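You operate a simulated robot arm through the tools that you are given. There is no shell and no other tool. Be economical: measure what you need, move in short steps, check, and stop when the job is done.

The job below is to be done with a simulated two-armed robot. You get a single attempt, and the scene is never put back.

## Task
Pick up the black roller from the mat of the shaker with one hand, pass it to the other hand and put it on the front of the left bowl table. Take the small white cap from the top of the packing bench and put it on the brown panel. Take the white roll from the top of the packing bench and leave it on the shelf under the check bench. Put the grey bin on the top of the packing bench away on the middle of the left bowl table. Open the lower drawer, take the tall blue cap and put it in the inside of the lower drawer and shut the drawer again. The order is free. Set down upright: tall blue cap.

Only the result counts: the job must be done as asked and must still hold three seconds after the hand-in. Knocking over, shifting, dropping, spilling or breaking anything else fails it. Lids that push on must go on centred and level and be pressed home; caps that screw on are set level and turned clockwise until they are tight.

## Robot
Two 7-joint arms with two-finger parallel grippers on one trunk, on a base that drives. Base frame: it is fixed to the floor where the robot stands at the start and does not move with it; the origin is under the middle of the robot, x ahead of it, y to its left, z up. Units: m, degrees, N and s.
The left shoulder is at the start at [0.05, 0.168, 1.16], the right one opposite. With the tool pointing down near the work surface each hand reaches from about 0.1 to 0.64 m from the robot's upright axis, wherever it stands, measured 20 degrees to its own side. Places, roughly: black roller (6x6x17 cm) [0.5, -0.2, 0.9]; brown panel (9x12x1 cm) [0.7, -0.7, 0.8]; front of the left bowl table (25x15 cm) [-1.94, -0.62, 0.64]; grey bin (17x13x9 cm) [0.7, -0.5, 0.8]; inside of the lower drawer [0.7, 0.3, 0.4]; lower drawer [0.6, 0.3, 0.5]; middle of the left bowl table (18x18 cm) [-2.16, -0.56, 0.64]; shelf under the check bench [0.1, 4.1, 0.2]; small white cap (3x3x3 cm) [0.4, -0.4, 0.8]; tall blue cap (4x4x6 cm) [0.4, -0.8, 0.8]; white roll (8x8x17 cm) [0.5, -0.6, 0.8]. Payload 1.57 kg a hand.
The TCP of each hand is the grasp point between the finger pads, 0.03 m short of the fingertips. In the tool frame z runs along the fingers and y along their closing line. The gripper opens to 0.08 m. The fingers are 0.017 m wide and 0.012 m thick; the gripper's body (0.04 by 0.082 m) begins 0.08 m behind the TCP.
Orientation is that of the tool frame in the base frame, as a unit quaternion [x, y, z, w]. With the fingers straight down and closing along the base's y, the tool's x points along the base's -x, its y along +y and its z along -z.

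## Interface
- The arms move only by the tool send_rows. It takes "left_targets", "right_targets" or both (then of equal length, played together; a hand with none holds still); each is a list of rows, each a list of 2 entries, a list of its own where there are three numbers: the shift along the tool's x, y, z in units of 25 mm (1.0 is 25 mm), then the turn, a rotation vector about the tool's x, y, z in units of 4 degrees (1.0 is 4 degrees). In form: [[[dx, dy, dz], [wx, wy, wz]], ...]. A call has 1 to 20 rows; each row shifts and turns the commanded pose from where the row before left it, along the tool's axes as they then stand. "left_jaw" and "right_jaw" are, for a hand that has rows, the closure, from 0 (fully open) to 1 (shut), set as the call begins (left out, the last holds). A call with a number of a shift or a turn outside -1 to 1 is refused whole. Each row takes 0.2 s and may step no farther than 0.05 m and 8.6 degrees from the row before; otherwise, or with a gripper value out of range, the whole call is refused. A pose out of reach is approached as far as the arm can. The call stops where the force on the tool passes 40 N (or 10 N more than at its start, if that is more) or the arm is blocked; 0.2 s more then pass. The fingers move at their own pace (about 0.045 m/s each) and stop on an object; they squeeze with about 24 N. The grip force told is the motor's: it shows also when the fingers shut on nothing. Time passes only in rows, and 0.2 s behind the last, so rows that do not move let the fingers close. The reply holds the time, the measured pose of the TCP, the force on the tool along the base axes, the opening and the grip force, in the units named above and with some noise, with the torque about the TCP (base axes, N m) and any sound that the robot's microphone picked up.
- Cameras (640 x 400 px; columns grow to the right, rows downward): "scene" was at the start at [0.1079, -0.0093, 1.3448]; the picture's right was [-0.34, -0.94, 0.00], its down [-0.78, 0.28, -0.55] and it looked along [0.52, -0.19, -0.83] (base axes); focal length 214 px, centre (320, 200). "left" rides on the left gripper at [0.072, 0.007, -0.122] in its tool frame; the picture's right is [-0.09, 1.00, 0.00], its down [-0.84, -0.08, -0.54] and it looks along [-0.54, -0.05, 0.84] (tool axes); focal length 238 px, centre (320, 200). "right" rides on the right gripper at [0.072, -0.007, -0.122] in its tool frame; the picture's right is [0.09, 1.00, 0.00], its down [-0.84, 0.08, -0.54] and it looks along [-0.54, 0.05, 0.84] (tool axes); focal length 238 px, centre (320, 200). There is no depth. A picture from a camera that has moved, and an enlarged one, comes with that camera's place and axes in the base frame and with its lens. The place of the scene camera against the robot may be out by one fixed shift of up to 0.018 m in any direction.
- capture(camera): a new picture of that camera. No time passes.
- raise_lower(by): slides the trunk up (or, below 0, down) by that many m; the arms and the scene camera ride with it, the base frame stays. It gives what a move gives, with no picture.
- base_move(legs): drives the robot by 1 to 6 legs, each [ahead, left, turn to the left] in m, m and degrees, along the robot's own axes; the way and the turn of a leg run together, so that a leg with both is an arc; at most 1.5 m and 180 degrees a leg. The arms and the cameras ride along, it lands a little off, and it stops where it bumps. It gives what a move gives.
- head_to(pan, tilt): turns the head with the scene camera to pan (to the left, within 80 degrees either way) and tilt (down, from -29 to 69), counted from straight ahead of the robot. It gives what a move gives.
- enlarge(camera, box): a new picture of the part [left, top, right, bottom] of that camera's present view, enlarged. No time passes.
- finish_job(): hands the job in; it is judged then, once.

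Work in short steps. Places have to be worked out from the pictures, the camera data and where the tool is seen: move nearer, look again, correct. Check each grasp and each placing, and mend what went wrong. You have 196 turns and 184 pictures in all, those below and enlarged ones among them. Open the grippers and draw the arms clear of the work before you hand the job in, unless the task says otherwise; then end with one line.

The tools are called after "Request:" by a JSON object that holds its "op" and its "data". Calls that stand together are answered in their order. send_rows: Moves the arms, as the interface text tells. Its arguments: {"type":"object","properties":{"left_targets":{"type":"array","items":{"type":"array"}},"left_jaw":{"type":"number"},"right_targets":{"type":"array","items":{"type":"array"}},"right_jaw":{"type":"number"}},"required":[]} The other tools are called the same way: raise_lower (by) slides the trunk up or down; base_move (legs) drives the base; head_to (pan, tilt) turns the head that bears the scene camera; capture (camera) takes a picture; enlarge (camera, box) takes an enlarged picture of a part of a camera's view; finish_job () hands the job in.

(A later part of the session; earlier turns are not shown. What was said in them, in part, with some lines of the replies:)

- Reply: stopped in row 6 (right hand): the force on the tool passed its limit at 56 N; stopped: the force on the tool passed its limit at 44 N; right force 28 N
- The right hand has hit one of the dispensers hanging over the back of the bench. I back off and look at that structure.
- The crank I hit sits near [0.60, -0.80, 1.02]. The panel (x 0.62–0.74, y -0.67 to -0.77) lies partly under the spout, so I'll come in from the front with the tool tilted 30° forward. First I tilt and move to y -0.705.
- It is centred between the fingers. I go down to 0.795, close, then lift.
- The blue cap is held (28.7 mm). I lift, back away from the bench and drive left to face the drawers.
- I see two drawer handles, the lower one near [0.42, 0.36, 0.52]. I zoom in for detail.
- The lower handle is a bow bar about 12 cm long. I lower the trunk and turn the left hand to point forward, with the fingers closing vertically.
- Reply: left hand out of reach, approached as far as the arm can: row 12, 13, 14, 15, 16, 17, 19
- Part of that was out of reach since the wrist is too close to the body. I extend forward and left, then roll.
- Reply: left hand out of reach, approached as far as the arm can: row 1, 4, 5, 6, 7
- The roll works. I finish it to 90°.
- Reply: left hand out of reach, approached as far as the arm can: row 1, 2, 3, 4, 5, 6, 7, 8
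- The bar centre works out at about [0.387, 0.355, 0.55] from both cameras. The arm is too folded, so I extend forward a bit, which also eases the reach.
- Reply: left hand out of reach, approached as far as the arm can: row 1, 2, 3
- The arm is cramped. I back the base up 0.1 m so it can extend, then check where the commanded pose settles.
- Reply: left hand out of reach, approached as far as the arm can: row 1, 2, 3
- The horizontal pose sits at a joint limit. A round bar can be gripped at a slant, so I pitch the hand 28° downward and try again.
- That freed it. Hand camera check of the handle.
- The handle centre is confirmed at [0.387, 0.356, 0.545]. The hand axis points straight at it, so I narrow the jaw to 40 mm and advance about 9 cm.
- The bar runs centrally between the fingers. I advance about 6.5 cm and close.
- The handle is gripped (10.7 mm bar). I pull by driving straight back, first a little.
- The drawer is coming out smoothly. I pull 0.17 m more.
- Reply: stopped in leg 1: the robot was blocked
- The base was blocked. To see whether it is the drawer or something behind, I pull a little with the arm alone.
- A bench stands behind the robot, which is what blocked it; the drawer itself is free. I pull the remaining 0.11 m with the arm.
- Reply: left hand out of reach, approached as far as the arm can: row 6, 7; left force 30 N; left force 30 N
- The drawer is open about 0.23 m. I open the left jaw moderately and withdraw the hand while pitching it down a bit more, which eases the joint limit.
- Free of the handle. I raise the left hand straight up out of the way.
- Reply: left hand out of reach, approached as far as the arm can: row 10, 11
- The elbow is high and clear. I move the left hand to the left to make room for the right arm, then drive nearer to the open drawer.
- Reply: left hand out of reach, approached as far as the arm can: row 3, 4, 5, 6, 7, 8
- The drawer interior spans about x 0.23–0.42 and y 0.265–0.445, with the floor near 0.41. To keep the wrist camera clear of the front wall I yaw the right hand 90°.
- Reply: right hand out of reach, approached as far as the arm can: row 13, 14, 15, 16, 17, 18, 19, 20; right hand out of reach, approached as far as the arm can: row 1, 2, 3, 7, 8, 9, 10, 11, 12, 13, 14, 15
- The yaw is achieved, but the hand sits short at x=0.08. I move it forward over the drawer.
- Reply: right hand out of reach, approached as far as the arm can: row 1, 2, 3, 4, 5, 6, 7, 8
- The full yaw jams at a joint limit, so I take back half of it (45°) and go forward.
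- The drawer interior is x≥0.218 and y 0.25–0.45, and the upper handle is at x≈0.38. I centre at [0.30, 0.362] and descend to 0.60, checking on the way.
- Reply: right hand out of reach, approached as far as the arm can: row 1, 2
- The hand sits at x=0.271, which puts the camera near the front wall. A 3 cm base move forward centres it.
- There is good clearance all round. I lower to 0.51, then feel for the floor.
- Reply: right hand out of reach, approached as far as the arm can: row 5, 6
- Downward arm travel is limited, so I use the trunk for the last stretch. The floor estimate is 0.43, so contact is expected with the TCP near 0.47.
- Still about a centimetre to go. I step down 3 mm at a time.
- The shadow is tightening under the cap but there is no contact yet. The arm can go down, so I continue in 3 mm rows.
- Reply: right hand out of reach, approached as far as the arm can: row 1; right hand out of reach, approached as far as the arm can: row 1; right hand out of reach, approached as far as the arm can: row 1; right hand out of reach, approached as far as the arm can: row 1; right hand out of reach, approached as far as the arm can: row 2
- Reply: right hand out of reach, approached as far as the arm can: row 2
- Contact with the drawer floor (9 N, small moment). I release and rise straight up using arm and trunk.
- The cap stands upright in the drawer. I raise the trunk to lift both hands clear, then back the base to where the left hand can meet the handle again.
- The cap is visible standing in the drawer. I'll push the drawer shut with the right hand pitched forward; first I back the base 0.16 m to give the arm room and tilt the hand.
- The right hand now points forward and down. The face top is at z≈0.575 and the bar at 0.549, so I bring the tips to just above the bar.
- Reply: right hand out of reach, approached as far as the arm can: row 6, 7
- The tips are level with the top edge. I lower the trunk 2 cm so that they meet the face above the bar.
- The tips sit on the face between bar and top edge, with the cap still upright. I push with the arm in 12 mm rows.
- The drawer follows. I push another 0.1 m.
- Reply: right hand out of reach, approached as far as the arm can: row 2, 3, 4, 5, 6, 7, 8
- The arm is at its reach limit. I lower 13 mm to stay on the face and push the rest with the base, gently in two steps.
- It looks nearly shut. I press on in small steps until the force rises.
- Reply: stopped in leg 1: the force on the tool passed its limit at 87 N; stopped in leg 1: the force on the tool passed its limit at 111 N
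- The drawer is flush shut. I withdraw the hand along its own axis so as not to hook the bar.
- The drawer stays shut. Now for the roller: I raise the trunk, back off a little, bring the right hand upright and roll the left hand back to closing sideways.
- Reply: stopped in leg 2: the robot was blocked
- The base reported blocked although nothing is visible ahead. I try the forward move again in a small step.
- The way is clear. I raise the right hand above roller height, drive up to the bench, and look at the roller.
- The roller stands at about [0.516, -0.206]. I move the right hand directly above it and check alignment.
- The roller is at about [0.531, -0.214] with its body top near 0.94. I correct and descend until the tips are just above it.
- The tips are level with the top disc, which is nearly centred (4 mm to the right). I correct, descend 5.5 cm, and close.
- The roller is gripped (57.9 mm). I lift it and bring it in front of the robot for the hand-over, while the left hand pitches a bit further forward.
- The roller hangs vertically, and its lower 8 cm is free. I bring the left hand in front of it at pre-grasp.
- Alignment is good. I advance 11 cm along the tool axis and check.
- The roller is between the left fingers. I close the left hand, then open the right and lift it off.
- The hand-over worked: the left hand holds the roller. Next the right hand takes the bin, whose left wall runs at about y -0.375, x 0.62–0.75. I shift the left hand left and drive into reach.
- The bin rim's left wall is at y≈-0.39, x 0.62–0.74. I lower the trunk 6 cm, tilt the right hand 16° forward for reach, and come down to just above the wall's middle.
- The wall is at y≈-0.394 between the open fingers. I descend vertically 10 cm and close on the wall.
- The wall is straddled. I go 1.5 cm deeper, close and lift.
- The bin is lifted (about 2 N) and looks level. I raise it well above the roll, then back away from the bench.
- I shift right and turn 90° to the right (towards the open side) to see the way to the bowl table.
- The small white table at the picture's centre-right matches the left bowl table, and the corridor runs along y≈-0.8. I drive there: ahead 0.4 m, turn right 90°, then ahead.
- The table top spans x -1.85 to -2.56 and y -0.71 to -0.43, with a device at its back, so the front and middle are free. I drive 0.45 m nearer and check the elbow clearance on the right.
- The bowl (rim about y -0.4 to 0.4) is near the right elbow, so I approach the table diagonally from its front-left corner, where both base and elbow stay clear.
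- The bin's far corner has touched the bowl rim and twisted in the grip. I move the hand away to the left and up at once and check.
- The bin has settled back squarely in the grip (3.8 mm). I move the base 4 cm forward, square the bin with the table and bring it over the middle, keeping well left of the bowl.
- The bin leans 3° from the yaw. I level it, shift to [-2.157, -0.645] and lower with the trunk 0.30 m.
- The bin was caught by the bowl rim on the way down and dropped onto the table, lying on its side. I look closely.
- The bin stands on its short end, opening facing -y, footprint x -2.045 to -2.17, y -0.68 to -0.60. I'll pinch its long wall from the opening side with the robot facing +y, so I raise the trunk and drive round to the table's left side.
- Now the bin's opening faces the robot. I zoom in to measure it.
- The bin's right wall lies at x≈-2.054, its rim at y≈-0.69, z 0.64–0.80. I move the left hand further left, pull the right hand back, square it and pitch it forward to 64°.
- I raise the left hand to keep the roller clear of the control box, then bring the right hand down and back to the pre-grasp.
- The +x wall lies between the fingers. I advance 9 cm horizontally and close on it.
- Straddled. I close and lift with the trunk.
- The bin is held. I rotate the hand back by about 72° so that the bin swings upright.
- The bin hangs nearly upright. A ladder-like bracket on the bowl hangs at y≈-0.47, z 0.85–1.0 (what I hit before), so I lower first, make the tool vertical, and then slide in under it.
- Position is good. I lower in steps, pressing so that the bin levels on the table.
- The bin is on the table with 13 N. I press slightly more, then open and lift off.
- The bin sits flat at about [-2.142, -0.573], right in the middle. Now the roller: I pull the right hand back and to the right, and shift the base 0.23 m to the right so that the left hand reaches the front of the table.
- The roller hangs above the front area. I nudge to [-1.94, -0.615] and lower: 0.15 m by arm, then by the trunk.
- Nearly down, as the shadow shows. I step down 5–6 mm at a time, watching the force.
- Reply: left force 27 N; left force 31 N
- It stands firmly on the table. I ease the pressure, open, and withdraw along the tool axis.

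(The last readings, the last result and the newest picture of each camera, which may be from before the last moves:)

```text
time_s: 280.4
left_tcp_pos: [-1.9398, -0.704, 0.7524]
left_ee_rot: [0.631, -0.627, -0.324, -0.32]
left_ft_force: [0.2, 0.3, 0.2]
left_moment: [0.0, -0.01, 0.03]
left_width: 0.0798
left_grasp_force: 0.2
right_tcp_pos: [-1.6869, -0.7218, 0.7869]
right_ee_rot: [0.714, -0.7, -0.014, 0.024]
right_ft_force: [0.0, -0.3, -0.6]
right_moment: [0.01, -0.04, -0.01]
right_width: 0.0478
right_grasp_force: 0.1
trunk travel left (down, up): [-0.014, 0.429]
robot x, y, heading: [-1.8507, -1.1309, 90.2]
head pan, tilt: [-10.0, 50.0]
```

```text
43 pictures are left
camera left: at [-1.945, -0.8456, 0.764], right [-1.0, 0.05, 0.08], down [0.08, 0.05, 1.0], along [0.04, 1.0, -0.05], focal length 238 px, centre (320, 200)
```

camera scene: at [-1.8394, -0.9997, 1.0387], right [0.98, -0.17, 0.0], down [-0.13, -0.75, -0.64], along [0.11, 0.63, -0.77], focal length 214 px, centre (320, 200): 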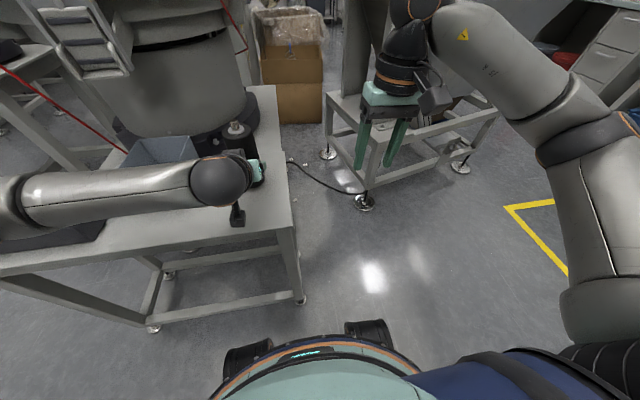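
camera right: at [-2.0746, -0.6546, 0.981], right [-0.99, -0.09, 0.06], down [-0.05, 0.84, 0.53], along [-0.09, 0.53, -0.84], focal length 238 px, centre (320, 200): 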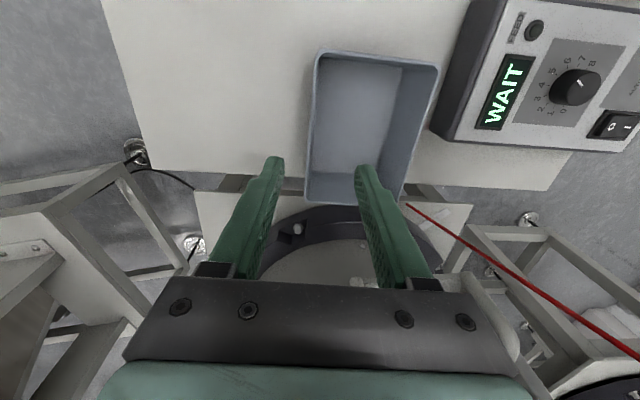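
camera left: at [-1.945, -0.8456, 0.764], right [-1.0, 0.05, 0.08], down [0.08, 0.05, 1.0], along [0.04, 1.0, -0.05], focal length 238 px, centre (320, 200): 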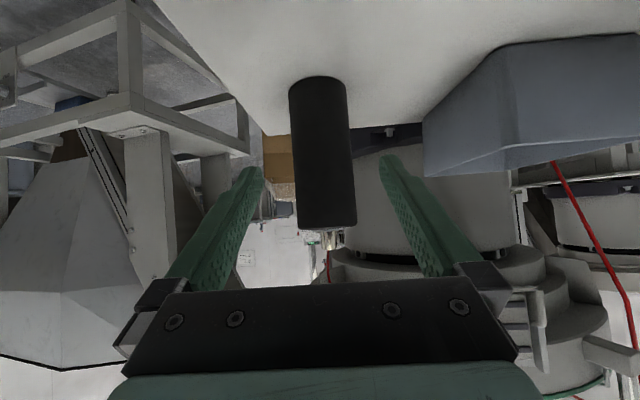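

The roller stands upright on the front of the table. Now the roll: I raise the trunk, back out between table and pallet, turn to the packing bench and drive there.

Request:
{"op": "raise_lower", "data": {"by": 0.36}}

Request:
{"op": "base_move", "data": {"legs": [[0.31, -0.35, 0], [0, 0, -90], [1.2, 0, 0], [0, 0.42, 0]]}}

Request:
{"op": "head_to", "data": {"pan": -15, "tilt": 45}}

Request:
{"op": "capture", "data": {"camera": "scene"}}

```text
time_s: 283.9
left_tcp_pos: [-1.9399, -0.7034, 1.1116]
left_ee_rot: [0.63, -0.628, -0.324, -0.322]
left_ft_force: [0.8, 0.3, -0.1]
left_moment: [-0.03, 0.04, 0.0]
left_width: 0.0799
left_grasp_force: 0.1
right_tcp_pos: [-1.6875, -0.7205, 1.1483]
right_ee_rot: [0.713, -0.7, -0.014, 0.024]
right_ft_force: [-0.5, 0.5, 0.1]
right_moment: [-0.03, 0.02, 0.03]
right_width: 0.0479
right_grasp_force: 0.0
trunk travel left (down, up): [-0.374, 0.069]
robot x, y, heading: [-1.8554, -1.1294, 90.1]
head pan, tilt: [-10.0, 50.0]
```

```text
time_s: 300.9
left_tcp_pos: [0.1559, -0.3654, 1.1115]
left_ee_rot: [0.012, 0.889, -0.005, 0.458]
left_ft_force: [0.3, -0.4, 0.1]
left_moment: [0.02, 0.01, 0.02]
left_width: 0.0799
left_grasp_force: 0.0
right_tcp_pos: [0.1302, -0.6172, 1.1476]
right_ee_rot: [0.008, 1.0, 0.027, -0.007]
right_ft_force: [0.6, 1.0, 0.1]
right_moment: [0.01, 0.02, -0.04]
right_width: 0.0481
right_grasp_force: 0.0
trunk travel left (down, up): [-0.374, 0.069]
robot x, y, heading: [-0.2774, -0.438, -1.8]
head pan, tilt: [-10.0, 50.0]
```

```text
time_s: 301.6
left_tcp_pos: [0.1562, -0.3667, 1.1116]
left_ee_rot: [0.012, 0.889, -0.005, 0.457]
left_ft_force: [0.1, -0.2, -0.2]
left_moment: [0.02, 0.02, -0.04]
left_width: 0.0802
left_grasp_force: 0.0
right_tcp_pos: [0.1307, -0.6175, 1.1468]
right_ee_rot: [0.007, 1.0, 0.027, -0.007]
right_ft_force: [-0.8, -0.6, 0.6]
right_moment: [-0.01, -0.04, 0.02]
right_width: 0.048
right_grasp_force: 0.1
trunk travel left (down, up): [-0.374, 0.069]
robot x, y, heading: [-0.2732, -0.4344, -1.9]
head pan, tilt: [-15.0, 45.0]
```

```text
42 pictures are left
camera scene: at [-0.1537, -0.4478, 1.4055], right [-0.29, -0.96, 0.0], down [-0.68, 0.2, -0.71], along [0.68, -0.2, -0.71], focal length 214 px, centre (320, 200)
```

scene: 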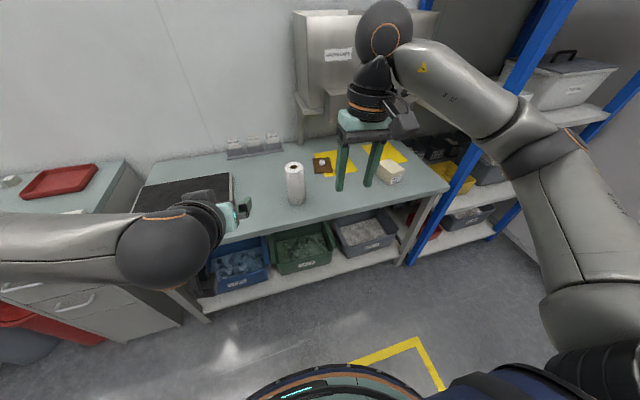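

Back at the bench, and the white cap is still on its panel. I zoom in to measure the roll's diameter against the 80 mm jaw.

Request:
{"op": "enlarge", "data": {"camera": "scene", "box": [264, 150, 328, 210]}}

```text
6.67 times, centred on (296, 180) of scene
camera zoom: at [-0.1537, -0.4478, 1.4055], right [-0.29, -0.96, 0.0], down [-0.68, 0.2, -0.71], along [0.68, -0.2, -0.71], focal length 1430 px, centre (480, 333)
```

zoom: 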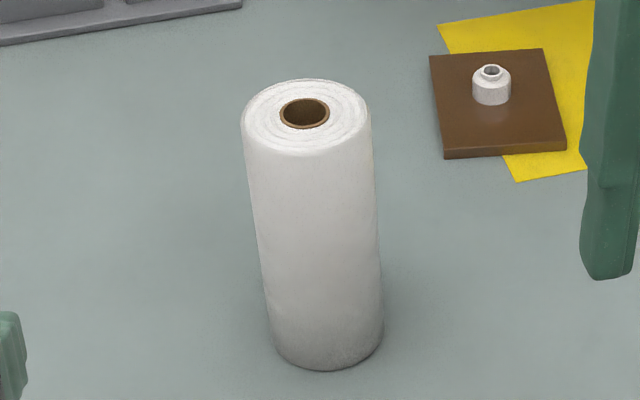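

The roll measures about 71 mm, which fits the 80 mm jaw, and stands at about [0.49, -0.537]. The left hand is already pitched right for a side grasp; I drive to line it up and lower the trunk.

Request:
{"op": "base_move", "data": {"legs": [[0.15, -0.16, 1.9]]}}

Request:
{"op": "raise_lower", "data": {"by": -0.2}}

Request:
{"op": "capture", "data": {"camera": "left"}}

```text
time_s: 303.7
left_tcp_pos: [0.2977, -0.514, 1.1115]
left_ee_rot: [-0.005, 0.89, 0.004, 0.457]
left_ft_force: [-0.1, -0.2, 0.5]
left_moment: [0.01, 0.0, 0.0]
left_width: 0.0801
left_grasp_force: 0.0
right_tcp_pos: [0.282, -0.7665, 1.148]
right_ee_rot: [-0.011, 1.0, 0.027, -0.007]
right_ft_force: [0.4, 0.1, 0.2]
right_moment: [0.01, -0.02, 0.0]
right_width: 0.0478
right_grasp_force: 0.1
trunk travel left (down, up): [-0.374, 0.069]
robot x, y, heading: [-0.1267, -0.6014, 0.5]
head pan, tilt: [-15.0, 45.0]
```

```text
time_s: 305.8
left_tcp_pos: [0.2974, -0.5153, 0.9119]
left_ee_rot: [-0.004, 0.889, 0.003, 0.458]
left_ft_force: [0.6, -0.3, 0.6]
left_moment: [-0.03, -0.01, 0.01]
left_width: 0.0799
left_grasp_force: 0.1
right_tcp_pos: [0.281, -0.7668, 0.9477]
right_ee_rot: [-0.011, 1.0, 0.027, -0.007]
right_ft_force: [-0.8, -0.4, -0.2]
right_moment: [0.0, 0.01, -0.04]
right_width: 0.0479
right_grasp_force: 0.1
trunk travel left (down, up): [-0.174, 0.269]
robot x, y, heading: [-0.1277, -0.6016, 0.1]
head pan, tilt: [-15.0, 45.0]
```

```text
40 pictures are left
camera left: at [0.157, -0.5091, 0.9241], right [0.04, 1.0, 0.08], down [0.05, -0.08, 1.0], along [1.0, -0.04, -0.05], focal length 238 px, centre (320, 200)
```

left: 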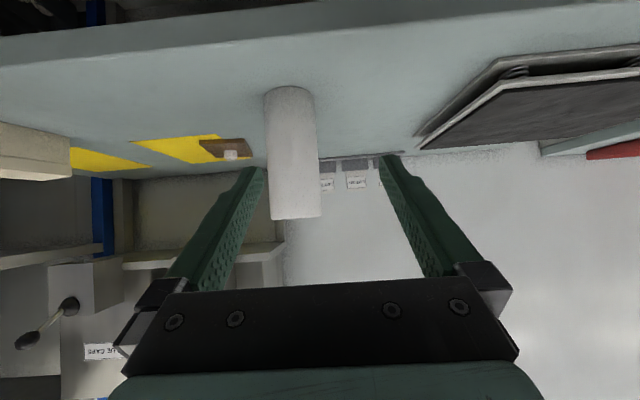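

The roll appears at about y -0.557, x 0.495. I shift the hand right 4.5 cm and forward 9 cm, and check.

Request:
{"op": "send_rows", "data": {"left_targets": [[[0, -0.9, 0], [0, 0, 0]], [[0, -0.9, 0], [0, 0, 0]], [[-0.465, 0, 0.775], [0, 0, 0]], [[-0.465, 0, 0.775], [0, 0, 0]], [[-0.465, 0, 0.775], [0, 0, 0]], [[-0.465, 0, 0.775], [0, 0, 0]]]}}

Request:
{"op": "capture", "data": {"camera": "left"}}

```text
time_s: 307.2
left_tcp_pos: [0.3877, -0.5578, 0.9047]
left_ee_rot: [-0.004, 0.889, 0.003, 0.457]
left_ft_force: [-0.2, -0.4, 1.0]
left_moment: [-0.01, 0.02, 0.01]
left_width: 0.0801
left_grasp_force: 0.0
right_tcp_pos: [0.2823, -0.7673, 0.948]
right_ee_rot: [-0.011, 1.0, 0.026, -0.007]
right_ft_force: [0.1, 0.1, -0.4]
right_moment: [-0.01, -0.01, -0.01]
right_width: 0.0481
right_grasp_force: 0.0
trunk travel left (down, up): [-0.174, 0.269]
robot x, y, heading: [-0.1298, -0.6006, 0.2]
head pan, tilt: [-15.0, 45.0]
```

```text
39 pictures are left
camera left: at [0.2475, -0.553, 0.9163], right [0.04, 1.0, 0.08], down [0.05, -0.08, 1.0], along [1.0, -0.04, -0.05], focal length 238 px, centre (320, 200)
```

left: 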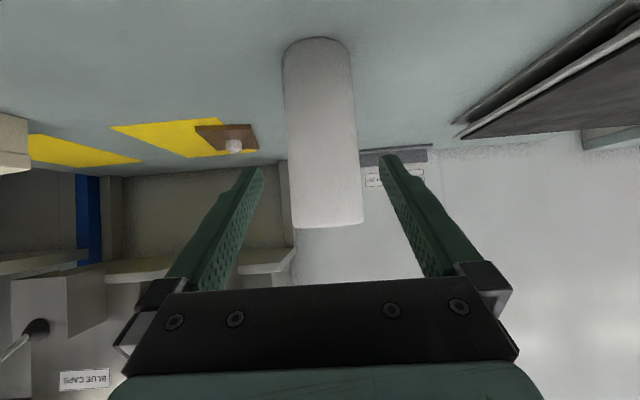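

Offset is only about 3 mm. I correct and advance 6 cm so that the tips are beside the front of the roll, then check the margins.

Request:
{"op": "send_rows", "data": {"left_targets": [[[0, 0.1, 0.6], [0, 0, 0]], [[0, 0, 0.6], [0, 0, 0]], [[0, 0, 0.6], [0, 0, 0]], [[0, 0, 0.5], [0, 0, 0]]]}}

Request:
{"op": "capture", "data": {"camera": "left"}}

```text
time_s: 308.2
left_tcp_pos: [0.4351, -0.5544, 0.869]
left_ee_rot: [-0.004, 0.89, 0.004, 0.456]
left_ft_force: [0.0, 0.3, -0.7]
left_moment: [-0.02, -0.01, 0.02]
left_width: 0.0801
left_grasp_force: 0.1
right_tcp_pos: [0.2814, -0.7661, 0.9464]
right_ee_rot: [-0.011, 1.0, 0.027, -0.008]
right_ft_force: [0.2, -0.7, -0.5]
right_moment: [-0.02, -0.01, 0.05]
right_width: 0.0481
right_grasp_force: 0.0
trunk travel left (down, up): [-0.174, 0.269]
robot x, y, heading: [-0.1264, -0.6027, 0.9]
head pan, tilt: [-15.0, 45.0]
```

```text
38 pictures are left
camera left: at [0.2948, -0.5502, 0.882], right [0.04, 1.0, 0.08], down [0.05, -0.08, 1.0], along [1.0, -0.04, -0.05], focal length 238 px, centre (320, 200)
```

left: 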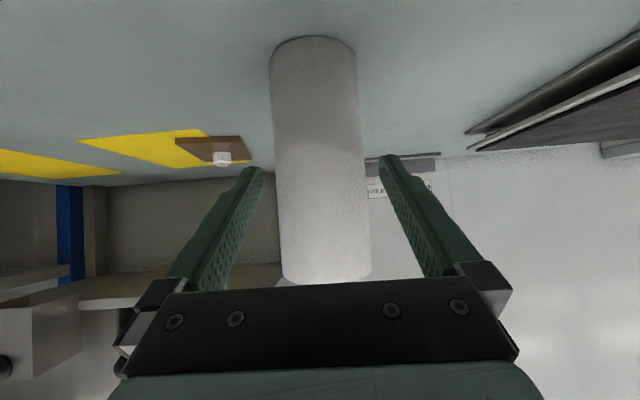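

Centred within about 1 mm. I advance slowly in two steps, checking force.

Request:
{"op": "send_rows", "data": {"left_targets": [[[0, -0.03, 0.4], [0, 0, 0]], [[0, 0, 0.4], [0, 0, 0]], [[0, 0, 0.4], [0, 0, 0]]]}}

Request:
{"op": "send_rows", "data": {"left_targets": [[[0, 0, 0.4], [0, 0, 0]], [[0, 0, 0.4], [0, 0, 0]], [[0, 0, 0.4], [0, 0, 0]], [[0, 0, 0.3], [0, 0, 0]]]}}

Request:
{"op": "capture", "data": {"camera": "left"}}

```text
time_s: 309.0
left_tcp_pos: [0.4585, -0.555, 0.8525]
left_ee_rot: [-0.003, 0.889, 0.004, 0.458]
left_ft_force: [0.5, -0.6, 0.4]
left_moment: [-0.02, -0.01, -0.04]
left_width: 0.08
left_grasp_force: 0.0
right_tcp_pos: [0.2817, -0.7658, 0.947]
right_ee_rot: [-0.011, 1.0, 0.027, -0.008]
right_ft_force: [-0.5, -0.6, -0.4]
right_moment: [-0.03, -0.02, -0.02]
right_width: 0.0479
right_grasp_force: 0.1
trunk travel left (down, up): [-0.174, 0.269]
robot x, y, heading: [-0.1287, -0.6026, 0.5]
head pan, tilt: [-15.0, 45.0]
```

```text
time_s: 310.0
left_tcp_pos: [0.4902, -0.5543, 0.832]
left_ee_rot: [-0.003, 0.889, 0.003, 0.457]
left_ft_force: [-0.1, -0.5, 0.6]
left_moment: [0.0, 0.04, 0.0]
left_width: 0.0801
left_grasp_force: 0.0
right_tcp_pos: [0.2817, -0.767, 0.9474]
right_ee_rot: [-0.011, 1.0, 0.027, -0.007]
right_ft_force: [0.5, 0.6, -0.5]
right_moment: [-0.03, 0.01, 0.02]
right_width: 0.0483
right_grasp_force: 0.1
trunk travel left (down, up): [-0.174, 0.269]
robot x, y, heading: [-0.1265, -0.5959, 0.3]
head pan, tilt: [-15.0, 45.0]
```

```text
37 pictures are left
camera left: at [0.3492, -0.5497, 0.8437], right [0.04, 1.0, 0.08], down [0.05, -0.08, 1.0], along [1.0, -0.04, -0.05], focal length 238 px, centre (320, 200)
```

left: 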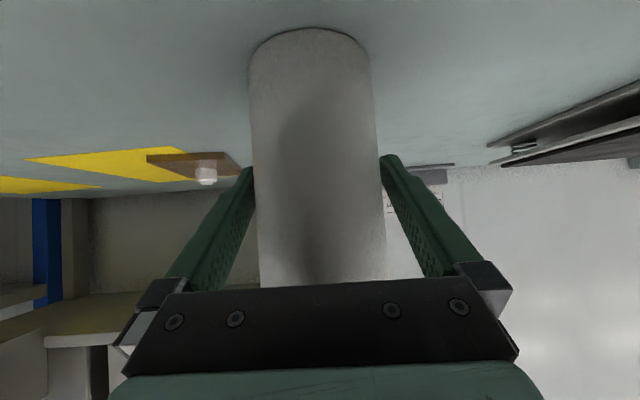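

The roll is between the fingers without contact. I close and lift.

Request:
{"op": "send_rows", "data": {"left_targets": [[[0, 0, 0], [0, 0, 0]], [[0, 0, 0], [0, 0, 0]], [[0, 0, 0], [0, 0, 0]], [[0, 0, 0], [0, 0, 0]]], "left_jaw": 1}}

Request:
{"op": "raise_lower", "data": {"by": 0.12}}

Request:
{"op": "capture", "data": {"camera": "scene"}}

```text
time_s: 311.0
left_tcp_pos: [0.4896, -0.5551, 0.8319]
left_ee_rot: [-0.003, 0.889, 0.003, 0.457]
left_ft_force: [1.3, -1.0, 0.9]
left_moment: [-0.17, -0.17, -0.04]
left_width: 0.0711
left_grasp_force: 23.9
right_tcp_pos: [0.2809, -0.766, 0.9484]
right_ee_rot: [-0.012, 1.0, 0.027, -0.007]
right_ft_force: [1.1, 0.0, 0.2]
right_moment: [0.01, 0.0, 0.0]
right_width: 0.048
right_grasp_force: 0.0
trunk travel left (down, up): [-0.174, 0.269]
robot x, y, heading: [-0.1271, -0.6018, 0.2]
head pan, tilt: [-15.0, 45.0]
```

```text
time_s: 312.5
left_tcp_pos: [0.4903, -0.5552, 0.9523]
left_ee_rot: [-0.005, 0.89, 0.004, 0.457]
left_ft_force: [0.1, 0.5, -4.4]
left_moment: [0.0, -0.01, 0.03]
left_width: 0.0717
left_grasp_force: 24.1
right_tcp_pos: [0.283, -0.7664, 1.0664]
right_ee_rot: [-0.012, 1.0, 0.026, -0.007]
right_ft_force: [0.7, 0.0, 0.3]
right_moment: [-0.02, -0.01, -0.01]
right_width: 0.048
right_grasp_force: 0.0
trunk travel left (down, up): [-0.294, 0.149]
robot x, y, heading: [-0.125, -0.6007, 0.4]
head pan, tilt: [-15.0, 45.0]
```

```text
36 pictures are left
camera scene: at [-0.0074, -0.6075, 1.3254], right [-0.25, -0.97, 0.0], down [-0.68, 0.18, -0.71], along [0.68, -0.18, -0.71], focal length 214 px, centre (320, 200)
```

scene: 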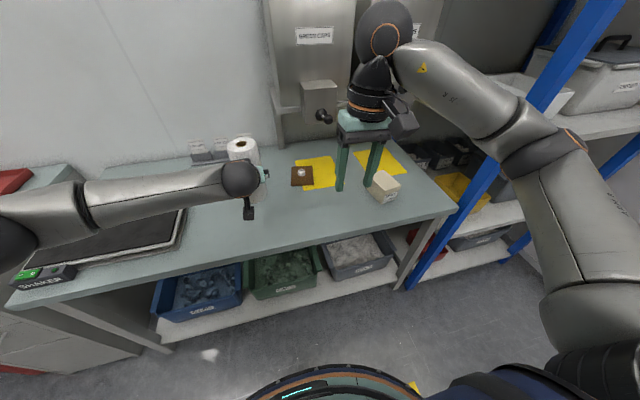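

The roll is held (71 mm, about 4.4 N). I raise the trunk, turn left and drive along the aisle towards the check bench.

Request:
{"op": "raise_lower", "data": {"by": 0.12}}

Request:
{"op": "base_move", "data": {"legs": [[0, 0, 90], [0.3, -0.04, 0], [1.2, 0, 0], [0.8, 0.1, 0]]}}

Request:
{"op": "head_to", "data": {"pan": 0, "tilt": 30}}

Request:
{"op": "capture", "data": {"camera": "scene"}}

```text
time_s: 314.0
left_tcp_pos: [0.4897, -0.5554, 1.0712]
left_ee_rot: [-0.005, 0.89, 0.005, 0.456]
left_ft_force: [-0.6, 0.0, -3.5]
left_moment: [-0.03, 0.01, -0.01]
left_width: 0.0715
left_grasp_force: 24.2
right_tcp_pos: [0.2808, -0.7667, 1.187]
right_ee_rot: [-0.01, 1.0, 0.027, -0.007]
right_ft_force: [1.0, -0.1, -0.6]
right_moment: [0.0, 0.0, -0.01]
right_width: 0.0481
right_grasp_force: 0.1
trunk travel left (down, up): [-0.414, 0.029]
robot x, y, heading: [-0.1276, -0.603, 0.3]
head pan, tilt: [-15.0, 45.0]
```

```text
time_s: 329.4
left_tcp_pos: [-0.2644, 2.3031, 1.0703]
left_ee_rot: [0.632, -0.626, -0.325, -0.321]
left_ft_force: [-0.4, -0.5, -3.3]
left_moment: [-0.01, 0.05, 0.0]
left_width: 0.0715
left_grasp_force: 24.1
right_tcp_pos: [-0.0526, 2.0949, 1.1868]
right_ee_rot: [0.714, -0.7, -0.014, 0.025]
right_ft_force: [0.0, 1.6, 0.3]
right_moment: [0.0, -0.03, 0.0]
right_width: 0.0481
right_grasp_force: 0.0
trunk travel left (down, up): [-0.414, 0.029]
robot x, y, heading: [-0.2178, 1.687, 90.1]
head pan, tilt: [-15.0, 45.0]
```

```text
time_s: 330.2
left_tcp_pos: [-0.2654, 2.3025, 1.0712]
left_ee_rot: [0.632, -0.626, -0.326, -0.32]
left_ft_force: [-0.1, 0.5, -4.2]
left_moment: [0.0, 0.0, 0.02]
left_width: 0.0712
left_grasp_force: 24.0
right_tcp_pos: [-0.0539, 2.0941, 1.1862]
right_ee_rot: [0.714, -0.7, -0.014, 0.024]
right_ft_force: [-0.3, -0.1, -0.1]
right_moment: [0.0, 0.0, 0.0]
right_width: 0.048
right_grasp_force: 0.1
trunk travel left (down, up): [-0.414, 0.029]
robot x, y, heading: [-0.2205, 1.6825, 90.1]
head pan, tilt: [0.0, 30.0]
```

```text
35 pictures are left
camera scene: at [-0.218, 1.8304, 1.4681], right [1.0, 0.0, 0.0], down [0.0, -0.5, -0.87], along [0.0, 0.87, -0.5], focal length 214 px, centre (320, 200)
```

scene: 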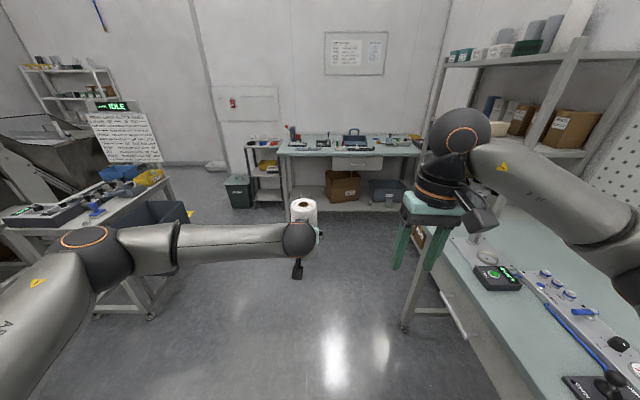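

The check bench is ahead: its shelf front is at y≈3.86, and the stretch left of the cardboard box (x about -0.55 to -0.2) looks free. I drive nearer and look.

Request:
{"op": "base_move", "data": {"legs": [[1.25, 0.1, 0]]}}

Request:
{"op": "head_to", "data": {"pan": 0, "tilt": 45}}

Request:
{"op": "capture", "data": {"camera": "scene"}}

```text
time_s: 336.6
left_tcp_pos: [-0.348, 3.5592, 1.0705]
left_ee_rot: [-0.626, 0.632, 0.322, 0.323]
left_ft_force: [0.4, 0.9, -2.9]
left_moment: [0.02, -0.01, 0.04]
left_width: 0.0715
left_grasp_force: 24.0
right_tcp_pos: [-0.1404, 3.3464, 1.1866]
right_ee_rot: [0.708, -0.706, -0.014, 0.023]
right_ft_force: [0.2, 0.3, -0.3]
right_moment: [-0.02, 0.0, -0.01]
right_width: 0.048
right_grasp_force: 0.0
trunk travel left (down, up): [-0.414, 0.029]
robot x, y, heading: [-0.3121, 2.9387, 89.3]
head pan, tilt: [0.0, 30.0]
```

```text
time_s: 337.3
left_tcp_pos: [-0.3472, 3.5594, 1.0709]
left_ee_rot: [-0.626, 0.632, 0.323, 0.323]
left_ft_force: [0.3, 0.3, -3.8]
left_moment: [-0.02, 0.0, -0.06]
left_width: 0.0712
left_grasp_force: 24.1
right_tcp_pos: [-0.139, 3.3474, 1.1882]
right_ee_rot: [0.708, -0.705, -0.014, 0.024]
right_ft_force: [0.3, -0.4, 0.1]
right_moment: [-0.03, -0.01, -0.01]
right_width: 0.048
right_grasp_force: 0.1
trunk travel left (down, up): [-0.414, 0.029]
robot x, y, heading: [-0.311, 2.939, 89.3]
head pan, tilt: [0.0, 45.0]
```

```text
34 pictures are left
camera scene: at [-0.3098, 3.0765, 1.4456], right [1.0, -0.01, 0.0], down [-0.01, -0.71, -0.71], along [0.01, 0.71, -0.71], focal length 214 px, centre (320, 200)
```

scene: 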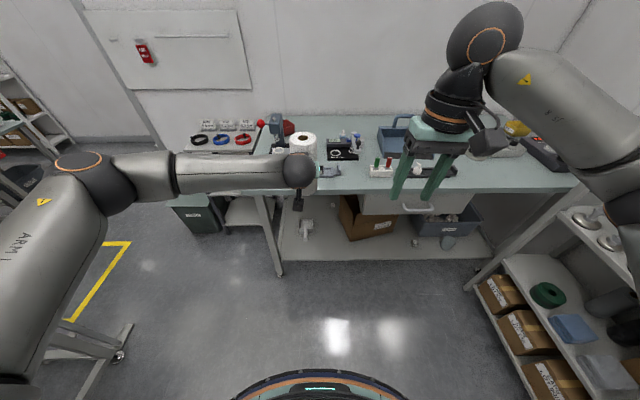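

I enlarge the shelf area to find free space.

Request:
{"op": "enlarge", "data": {"camera": "scene", "box": [265, 185, 505, 285]}}

```text
2.67 times, centred on (385, 235) of scene
camera zoom: at [-0.3098, 3.0765, 1.4456], right [1.0, -0.01, 0.0], down [-0.01, -0.71, -0.71], along [0.01, 0.71, -0.71], focal length 572 px, centre (147, 107)
```

zoom: 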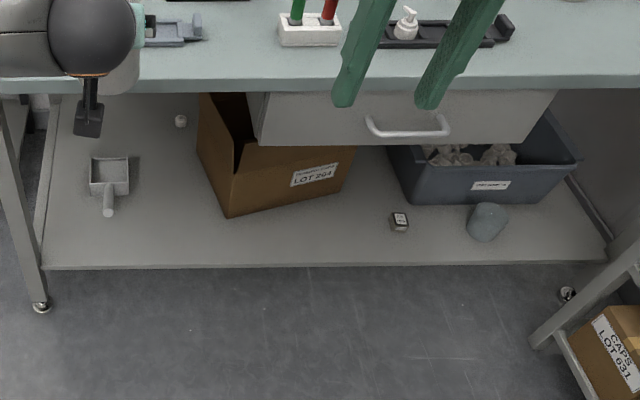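

There is a free spot at about x -0.22, y 3.865, between the scoop and the box. I retract the right hand, lower the trunk and bring the roll down to just above shelf height while still in front of the bench.

Request:
{"op": "raise_lower", "data": {"by": -0.4}}

Request:
{"op": "send_rows", "data": {"left_targets": [[[0.9, 0, 0.45], [0, 0, 0]], [[0.9, 0, 0.45], [0, 0, 0]], [[0.9, 0, 0.45], [0, 0, 0]], [[0.9, 0, 0.45], [0, 0, 0]], [[0.9, 0, 0.45], [0, 0, 0]], [[0.9, 0, 0.45], [0, 0, 0]], [[0.9, 0, 0.45], [0, 0, 0]], [[0.9, 0, 0.45], [0, 0, 0]], [[0.9, 0, 0.45], [0, 0, 0]], [[0.9, 0, 0.45], [0, 0, 0]], [[0.9, 0, 0.45], [0, 0, 0]], [[0.9, 0, 0.45], [0, 0, 0]], [[0.9, 0, 0.45], [0, 0, 0]], [[0.9, 0, 0.45], [0, 0, 0]]], "right_targets": [[[0.7, 0, 0], [0, 0, 0]], [[0.7, 0, 0], [0, 0, 0]], [[0.7, 0, 0], [0, 0, 0]], [[0.7, 0, 0], [0, 0, 0]], [[0.7, 0, 0], [0, 0, 0]], [[0, 0, -0.5], [0, 0, 0]], [[0, 0, -0.5], [0, 0, 0]], [[0, 0, -0.5], [0, 0, 0]], [[0, 0, -0.5], [0, 0, 0]], [[0, 0, -0.5], [0, 0, 0]], [[0, 0, 0], [0, 0, 0]], [[0, 0, 0], [0, 0, 0]], [[0, 0, 0], [0, 0, 0]], [[0, 0, 0], [0, 0, 0]]]}}

Request:
{"op": "capture", "data": {"camera": "scene"}}

```text
time_s: 341.2
left_tcp_pos: [-0.3473, 3.5594, 0.6712]
left_ee_rot: [-0.627, 0.632, 0.323, 0.323]
left_ft_force: [-0.5, -0.1, -3.4]
left_moment: [0.0, 0.02, -0.02]
left_width: 0.0715
left_grasp_force: 24.3
right_tcp_pos: [-0.1395, 3.3473, 0.787]
right_ee_rot: [0.707, -0.706, -0.014, 0.023]
right_ft_force: [1.1, -0.3, -0.5]
right_moment: [-0.03, -0.02, -0.01]
right_width: 0.0481
right_grasp_force: 0.0
trunk travel left (down, up): [-0.014, 0.429]
robot x, y, heading: [-0.3149, 2.9426, 89.3]
head pan, tilt: [0.0, 45.0]
```

```text
time_s: 344.2
left_tcp_pos: [-0.348, 3.5017, 0.3248]
left_ee_rot: [-0.627, 0.632, 0.323, 0.321]
left_ft_force: [-0.9, -0.4, -3.0]
left_moment: [0.0, 0.0, 0.02]
left_width: 0.0711
left_grasp_force: 23.8
right_tcp_pos: [-0.136, 3.261, 0.8507]
right_ee_rot: [0.708, -0.706, -0.014, 0.024]
right_ft_force: [-0.4, 0.0, 0.2]
right_moment: [0.0, -0.03, 0.0]
right_width: 0.048
right_grasp_force: 0.0
trunk travel left (down, up): [-0.014, 0.429]
robot x, y, heading: [-0.314, 2.9424, 88.9]
head pan, tilt: [0.0, 45.0]
```

```text
32 pictures are left
camera scene: at [-0.3098, 3.0763, 1.0456], right [1.0, -0.01, 0.0], down [-0.01, -0.71, -0.71], along [0.01, 0.71, -0.71], focal length 214 px, centre (320, 200)
```

scene: 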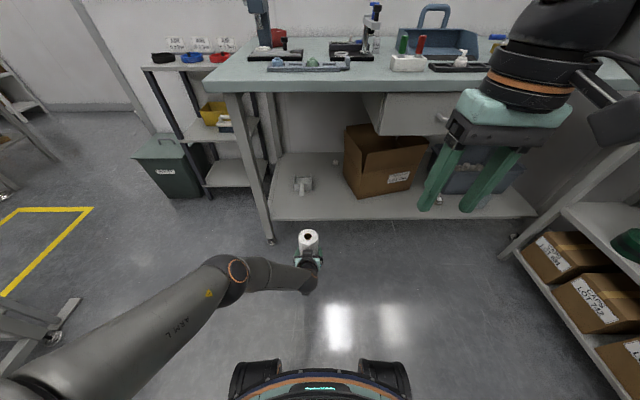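

The roll hangs low in front of the bench. I shift right and approach to just before the shelf edge, then check the height with the hand camera.

Request:
{"op": "base_move", "data": {"legs": [[0.16, -0.125, 0.8]]}}

Request:
{"op": "capture", "data": {"camera": "left"}}

Request:
{"op": "capture", "data": {"camera": "scene"}}

```text
time_s: 345.9
left_tcp_pos: [-0.2309, 3.6601, 0.3248]
left_ee_rot: [0.633, -0.627, -0.325, -0.317]
left_ft_force: [-1.0, 0.7, -3.1]
left_moment: [-0.02, 0.0, -0.01]
left_width: 0.0714
left_grasp_force: 24.0
right_tcp_pos: [-0.0166, 3.4222, 0.8514]
right_ee_rot: [0.713, -0.701, -0.015, 0.024]
right_ft_force: [0.6, 0.2, -0.2]
right_moment: [-0.01, 0.0, -0.01]
right_width: 0.048
right_grasp_force: 0.0
trunk travel left (down, up): [-0.014, 0.429]
robot x, y, heading: [-0.187, 3.1001, 90.1]
head pan, tilt: [0.0, 45.0]
```

```text
31 pictures are left
camera left: at [-0.2353, 3.5182, 0.3378], right [-1.0, 0.04, 0.08], down [0.08, 0.05, 1.0], along [0.04, 1.0, -0.06], focal length 238 px, centre (320, 200)
```

left: 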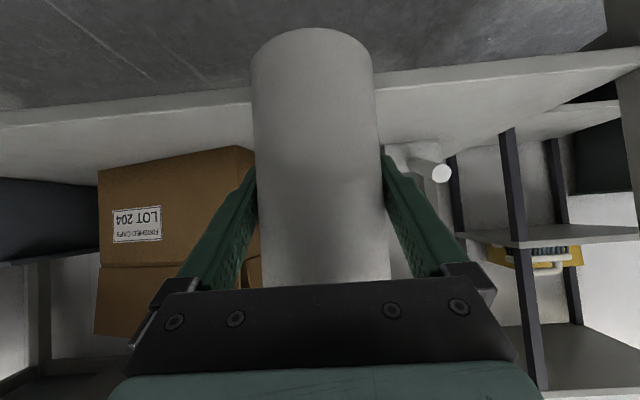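

```text
30 pictures are left
camera scene: at [-0.1868, 3.2345, 1.0455], right [1.0, 0.0, 0.0], down [0.0, -0.71, -0.71], along [0.0, 0.71, -0.71], focal length 214 px, centre (320, 200)
```

scene: 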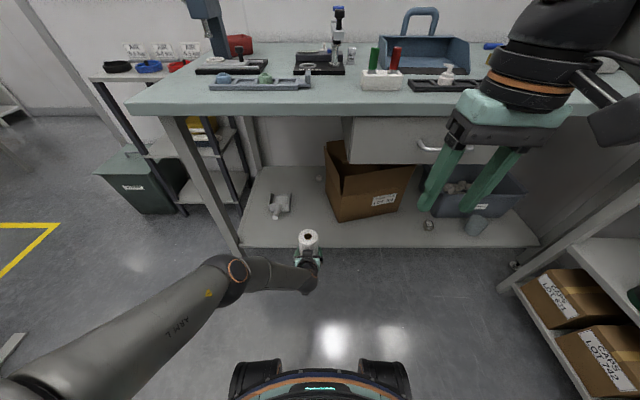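

The shelf top is at about z 0.21–0.23 and the roll bottom at 0.25, so it clears. I drive 0.2 m ahead onto the shelf area.

Request:
{"op": "base_move", "data": {"legs": [[0.2, 0.01, 0]]}}

Request:
{"op": "capture", "data": {"camera": "scene"}}

Request:
{"op": "capture", "data": {"camera": "left"}}

```text
time_s: 347.5
left_tcp_pos: [-0.2386, 3.8626, 0.3244]
left_ee_rot: [0.631, -0.629, -0.324, -0.318]
left_ft_force: [0.1, -0.8, -3.5]
left_moment: [-0.01, 0.01, -0.02]
left_width: 0.0714
left_grasp_force: 24.0
right_tcp_pos: [-0.0257, 3.6242, 0.851]
right_ee_rot: [0.712, -0.701, -0.013, 0.024]
right_ft_force: [-0.3, -0.6, -0.2]
right_moment: [0.02, 0.0, 0.05]
right_width: 0.0479
right_grasp_force: 0.1
trunk travel left (down, up): [-0.014, 0.429]
robot x, y, heading: [-0.2008, 3.3018, 89.9]
head pan, tilt: [0.0, 45.0]
```

```text
29 pictures are left
camera scene: at [-0.1962, 3.4371, 1.0455], right [1.0, 0.0, 0.0], down [0.0, -0.71, -0.71], along [0.0, 0.71, -0.71], focal length 214 px, centre (320, 200)
```

scene: 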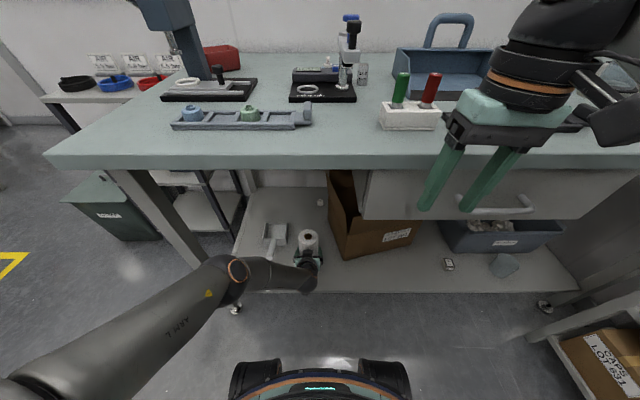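

```text
28 pictures are left
camera left: at [-0.2438, 3.7208, 0.3378], right [-1.0, 0.05, 0.08], down [0.08, 0.05, 1.0], along [0.04, 1.0, -0.06], focal length 238 px, centre (320, 200)
```

left: 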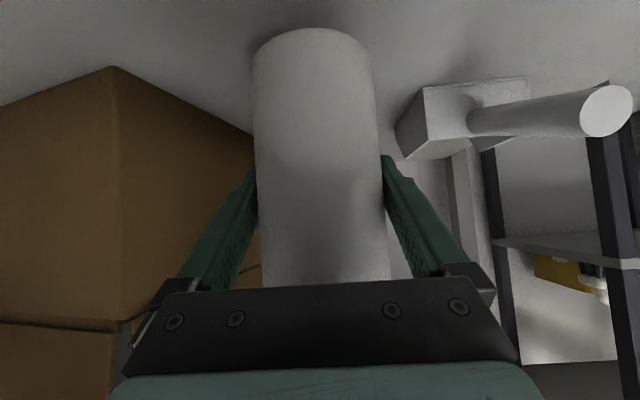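

Clear on both sides. I lower in 5–6 mm steps until contact.

Request:
{"op": "send_rows", "data": {"left_targets": [[[0.32, 0, 0.23], [0, 0, 0]]]}}

Request:
{"op": "send_rows", "data": {"left_targets": [[[0.2, 0, 0.14], [0, 0, 0]]]}}

Request:
{"op": "send_rows", "data": {"left_targets": [[[0.2, 0, 0.14], [0, 0, 0]]]}}

Request:
{"op": "send_rows", "data": {"left_targets": [[[0.16, 0, 0.116], [0, 0, 0]]]}}

```text
time_s: 347.9
left_tcp_pos: [-0.2382, 3.8611, 0.3142]
left_ee_rot: [0.632, -0.629, -0.324, -0.316]
left_ft_force: [0.4, -0.3, -3.0]
left_moment: [0.0, 0.01, -0.04]
left_width: 0.0712
left_grasp_force: 23.8
right_tcp_pos: [-0.0261, 3.6243, 0.8512]
right_ee_rot: [0.712, -0.701, -0.014, 0.024]
right_ft_force: [0.3, -0.7, 0.2]
right_moment: [0.0, -0.02, 0.02]
right_width: 0.0481
right_grasp_force: 0.1
trunk travel left (down, up): [-0.014, 0.429]
robot x, y, heading: [-0.1984, 3.3004, 89.8]
head pan, tilt: [0.0, 45.0]
```

```text
time_s: 348.3
left_tcp_pos: [-0.2382, 3.8625, 0.3088]
left_ee_rot: [0.633, -0.628, -0.325, -0.316]
left_ft_force: [-0.5, 0.1, -4.2]
left_moment: [0.01, 0.01, -0.02]
left_width: 0.0715
left_grasp_force: 23.8
right_tcp_pos: [-0.0247, 3.6233, 0.8514]
right_ee_rot: [0.713, -0.701, -0.014, 0.024]
right_ft_force: [0.4, 0.1, 0.3]
right_moment: [0.0, 0.03, -0.01]
right_width: 0.0478
right_grasp_force: 0.1
trunk travel left (down, up): [-0.014, 0.429]
robot x, y, heading: [-0.1965, 3.3024, 89.9]
head pan, tilt: [0.0, 45.0]
```

```text
time_s: 348.7
left_tcp_pos: [-0.2384, 3.8617, 0.3021]
left_ee_rot: [0.633, -0.628, -0.324, -0.315]
left_ft_force: [-0.2, 0.1, -3.3]
left_moment: [-0.01, 0.0, 0.01]
left_width: 0.0715
left_grasp_force: 23.9
right_tcp_pos: [-0.0263, 3.6234, 0.8503]
right_ee_rot: [0.713, -0.701, -0.014, 0.024]
right_ft_force: [0.0, -0.4, 1.1]
right_moment: [0.04, 0.01, 0.03]
right_width: 0.0479
right_grasp_force: 0.0
trunk travel left (down, up): [-0.014, 0.429]
robot x, y, heading: [-0.2003, 3.3, 89.7]
head pan, tilt: [0.0, 45.0]
```

```text
time_s: 349.1
left_tcp_pos: [-0.2481, 3.8817, 0.3124]
left_ee_rot: [0.628, -0.623, -0.338, -0.321]
left_ft_force: [0.0, 0.6, -3.1]
left_moment: [0.03, -0.01, 0.03]
left_width: 0.0713
left_grasp_force: 24.2
right_tcp_pos: [-0.0245, 3.6244, 0.8517]
right_ee_rot: [0.712, -0.701, -0.014, 0.025]
right_ft_force: [0.3, 0.0, 0.4]
right_moment: [-0.01, 0.02, 0.01]
right_width: 0.0479
right_grasp_force: 0.0
trunk travel left (down, up): [-0.014, 0.429]
robot x, y, heading: [-0.1958, 3.3038, 90.2]
head pan, tilt: [0.0, 45.0]
```

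The arm made a small jump near its limit. I correct backward slightly and see the measured pose.

Request:
{"op": "send_rows", "data": {"left_targets": [[[0.46, -0.3, -0.6], [0, 0, 0]]]}}

Request:
{"op": "raise_lower", "data": {"by": -0.006}}

Request:
{"op": "capture", "data": {"camera": "left"}}

```text
time_s: 349.5
left_tcp_pos: [-0.225, 3.8444, 0.2969]
left_ee_rot: [0.634, -0.629, -0.323, -0.314]
left_ft_force: [-0.6, -0.5, -2.8]
left_moment: [0.02, 0.01, 0.0]
left_width: 0.0715
left_grasp_force: 24.3
left hand out of reach, approached as far as the arm can: row 1
right_tcp_pos: [-0.025, 3.6251, 0.8505]
right_ee_rot: [0.712, -0.702, -0.014, 0.025]
right_ft_force: [0.4, 0.2, -0.7]
right_moment: [-0.02, -0.02, -0.03]
right_width: 0.048
right_grasp_force: 0.0
trunk travel left (down, up): [-0.014, 0.429]
robot x, y, heading: [-0.1958, 3.3017, 89.9]
head pan, tilt: [0.0, 45.0]
```

```text
time_s: 350.1
left_tcp_pos: [-0.2228, 3.8462, 0.293]
left_ee_rot: [0.633, -0.629, -0.324, -0.315]
left_ft_force: [0.8, -3.5, 7.9]
left_moment: [0.06, -0.26, -0.06]
left_width: 0.0713
left_grasp_force: 23.8
right_tcp_pos: [-0.0253, 3.6238, 0.8452]
right_ee_rot: [0.712, -0.702, -0.015, 0.024]
right_ft_force: [0.0, -0.1, 0.5]
right_moment: [-0.02, 0.0, 0.0]
right_width: 0.048
right_grasp_force: 0.1
trunk travel left (down, up): [-0.008, 0.435]
robot x, y, heading: [-0.1983, 3.2963, 89.9]
head pan, tilt: [0.0, 45.0]
```

```text
27 pictures are left
camera left: at [-0.2284, 3.7051, 0.3068], right [-1.0, 0.04, 0.08], down [0.08, 0.06, 0.99], along [0.04, 1.0, -0.06], focal length 238 px, centre (320, 200)
```

left: 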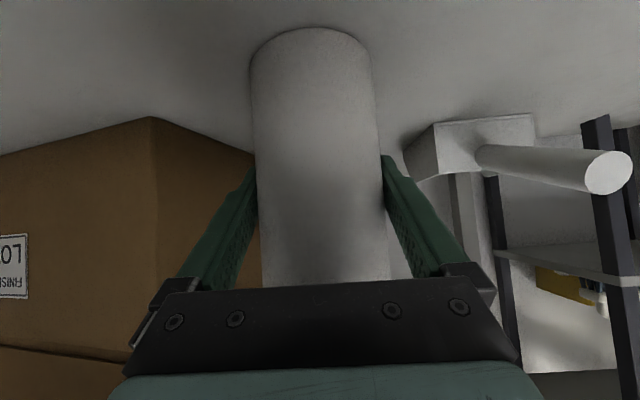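

Contact (net about 11 N), with the roll level. I press 2 mm more and release, then withdraw along the tool axis.

Request:
{"op": "raise_lower", "data": {"by": -0.002}}

Request:
{"op": "send_rows", "data": {"left_targets": [[[0, 0, 0], [0, 0, 0]], [[0, 0, 0], [0, 0, 0]], [[0, 0, 0], [0, 0, 0]], [[0, 0, 0], [0, 0, 0]]], "left_jaw": 0}}

Request:
{"op": "capture", "data": {"camera": "left"}}

```text
time_s: 350.6
left_tcp_pos: [-0.2249, 3.8474, 0.2929]
left_ee_rot: [0.632, -0.629, -0.325, -0.316]
left_ft_force: [3.4, -4.4, 15.2]
left_moment: [0.22, -0.36, -0.12]
left_width: 0.0715
left_grasp_force: 24.3
right_tcp_pos: [-0.0239, 3.6219, 0.8426]
right_ee_rot: [0.712, -0.702, -0.014, 0.024]
right_ft_force: [0.1, 0.7, -0.3]
right_moment: [0.02, 0.0, -0.01]
right_width: 0.0479
right_grasp_force: 0.1
trunk travel left (down, up): [-0.006, 0.437]
robot x, y, heading: [-0.1965, 3.2999, 90.0]
head pan, tilt: [0.0, 45.0]
```

```text
time_s: 351.6
left_tcp_pos: [-0.2261, 3.8464, 0.289]
left_ee_rot: [0.634, -0.628, -0.325, -0.314]
left_ft_force: [0.0, 1.3, -0.4]
left_moment: [0.02, -0.02, 0.0]
left_width: 0.0799
left_grasp_force: 0.1
right_tcp_pos: [-0.0249, 3.6231, 0.8429]
right_ee_rot: [0.713, -0.701, -0.014, 0.023]
right_ft_force: [0.0, 0.5, 0.0]
right_moment: [0.05, 0.01, -0.04]
right_width: 0.0482
right_grasp_force: 0.0
trunk travel left (down, up): [-0.006, 0.437]
robot x, y, heading: [-0.1982, 3.3, 89.9]
head pan, tilt: [0.0, 45.0]
```

```text
26 pictures are left
camera left: at [-0.2302, 3.7056, 0.304], right [-1.0, 0.04, 0.08], down [0.09, 0.06, 0.99], along [0.04, 1.0, -0.06], focal length 238 px, centre (320, 200)
```

left: 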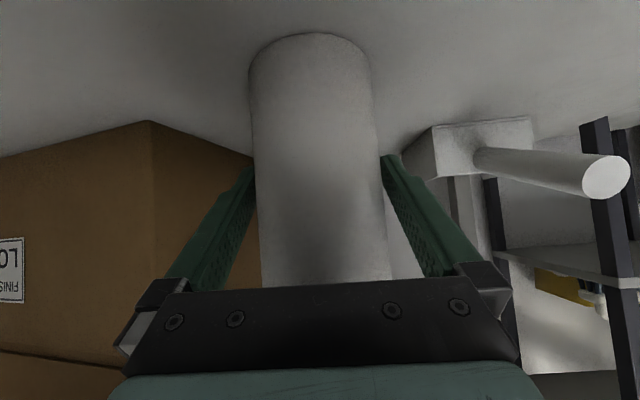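

The fingers are open and centred around the roll. I back out straight with the base, which is steadier than the arm near its limit.

Request:
{"op": "base_move", "data": {"legs": [[-0.12, 0, 0]]}}

Request:
{"op": "capture", "data": {"camera": "left"}}

```text
time_s: 352.8
left_tcp_pos: [-0.226, 3.7258, 0.2899]
left_ee_rot: [0.634, -0.627, -0.326, -0.314]
left_ft_force: [-0.4, -0.2, 0.6]
left_moment: [0.01, -0.01, -0.02]
left_width: 0.0799
left_grasp_force: 0.1
right_tcp_pos: [-0.0264, 3.503, 0.8438]
right_ee_rot: [0.712, -0.702, -0.014, 0.024]
right_ft_force: [0.4, 0.5, -0.2]
right_moment: [-0.02, -0.01, 0.01]
right_width: 0.0478
right_grasp_force: 0.0
trunk travel left (down, up): [-0.006, 0.437]
robot x, y, heading: [-0.1956, 3.1789, 89.9]
head pan, tilt: [0.0, 45.0]
```

```text
25 pictures are left
camera left: at [-0.2304, 3.5851, 0.3041], right [-1.0, 0.04, 0.08], down [0.09, 0.06, 0.99], along [0.04, 1.0, -0.06], focal length 238 px, centre (320, 200)
```

left: 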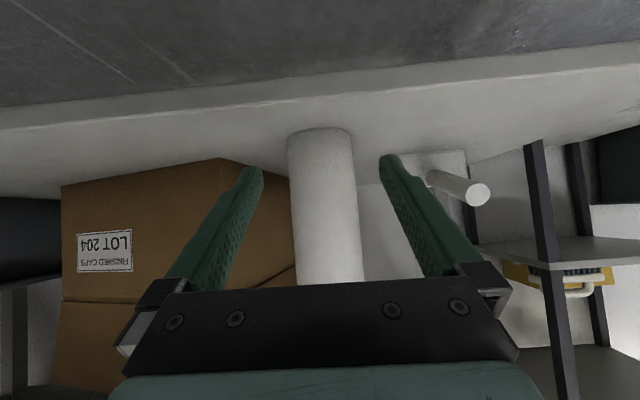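

The roll stands upright on the shelf. I back away fully, raise the trunk, and take a last look.

Request:
{"op": "base_move", "data": {"legs": [[-0.35, 0, 0]]}}

Request:
{"op": "raise_lower", "data": {"by": 0.3}}

Request:
{"op": "capture", "data": {"camera": "scene"}}

```text
time_s: 355.1
left_tcp_pos: [-0.2263, 3.3771, 0.2907]
left_ee_rot: [0.633, -0.629, -0.325, -0.314]
left_ft_force: [-0.4, 0.3, -0.4]
left_moment: [-0.02, 0.0, 0.01]
left_width: 0.0802
left_grasp_force: 0.0
right_tcp_pos: [-0.0254, 3.1536, 0.8423]
right_ee_rot: [0.712, -0.702, -0.013, 0.023]
right_ft_force: [0.1, 0.8, 0.3]
right_moment: [0.03, 0.0, -0.01]
right_width: 0.0481
right_grasp_force: 0.1
trunk travel left (down, up): [-0.006, 0.437]
robot x, y, heading: [-0.1992, 2.829, 89.8]
head pan, tilt: [0.0, 45.0]
```

```text
time_s: 358.1
left_tcp_pos: [-0.2256, 3.3764, 0.5896]
left_ee_rot: [0.633, -0.629, -0.324, -0.314]
left_ft_force: [-0.8, -0.5, 0.1]
left_moment: [0.02, -0.02, -0.01]
left_width: 0.0798
left_grasp_force: 0.1
right_tcp_pos: [-0.0261, 3.1522, 1.1433]
right_ee_rot: [0.712, -0.702, -0.015, 0.025]
right_ft_force: [0.0, 0.4, -0.9]
right_moment: [-0.05, 0.01, 0.0]
right_width: 0.0481
right_grasp_force: 0.1
trunk travel left (down, up): [-0.306, 0.137]
robot x, y, heading: [-0.2, 2.8308, 89.7]
head pan, tilt: [0.0, 45.0]
```

```text
24 pictures are left
camera scene: at [-0.1973, 2.9666, 1.3375], right [1.0, 0.0, 0.0], down [0.0, -0.71, -0.71], along [0.0, 0.71, -0.71], focal length 214 px, centre (320, 200)
```

scene: 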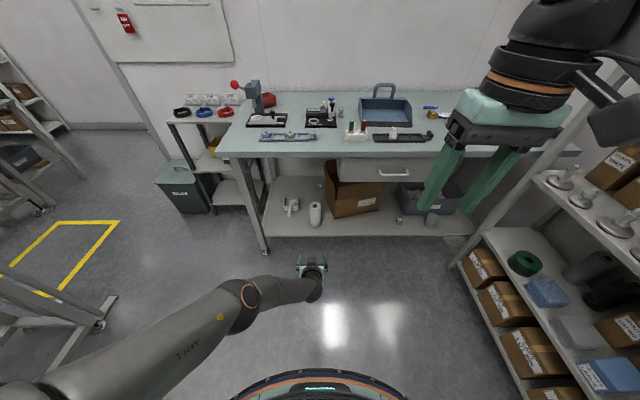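

The roll stands on the shelf and both hands are clear. I open the right hand fully, then hand in.

Request:
{"op": "send_rows", "data": {"right_targets": [[[0, 0, 0], [0, 0, 0]], [[0, 0, 0], [0, 0, 0]]], "right_jaw": 0}}

Request:
{"op": "finish_job", "data": {}}

```text
time_s: 358.7
left_tcp_pos: [-0.2265, 3.3767, 0.5909]
left_ee_rot: [0.633, -0.628, -0.325, -0.314]
left_ft_force: [-0.1, 0.9, -0.4]
left_moment: [0.02, 0.01, 0.05]
left_width: 0.0798
left_grasp_force: 0.0
right_tcp_pos: [-0.0273, 3.1539, 1.1427]
right_ee_rot: [0.712, -0.702, -0.014, 0.023]
right_ft_force: [0.3, -0.1, 0.4]
right_moment: [0.02, -0.04, 0.0]
right_width: 0.08
right_grasp_force: 0.1
trunk travel left (down, up): [-0.306, 0.137]
robot x, y, heading: [-0.1969, 2.8307, 89.5]
head pan, tilt: [0.0, 45.0]
```

```text
The job is handed in.
```

All five items are in their places and the job is handed in; on the way the right hand bumped a dispenser crank, the bin touched the bowl feeder and was dropped once before I set it upright, and I did not reopen the drawer to check that the blue cap is still standing.
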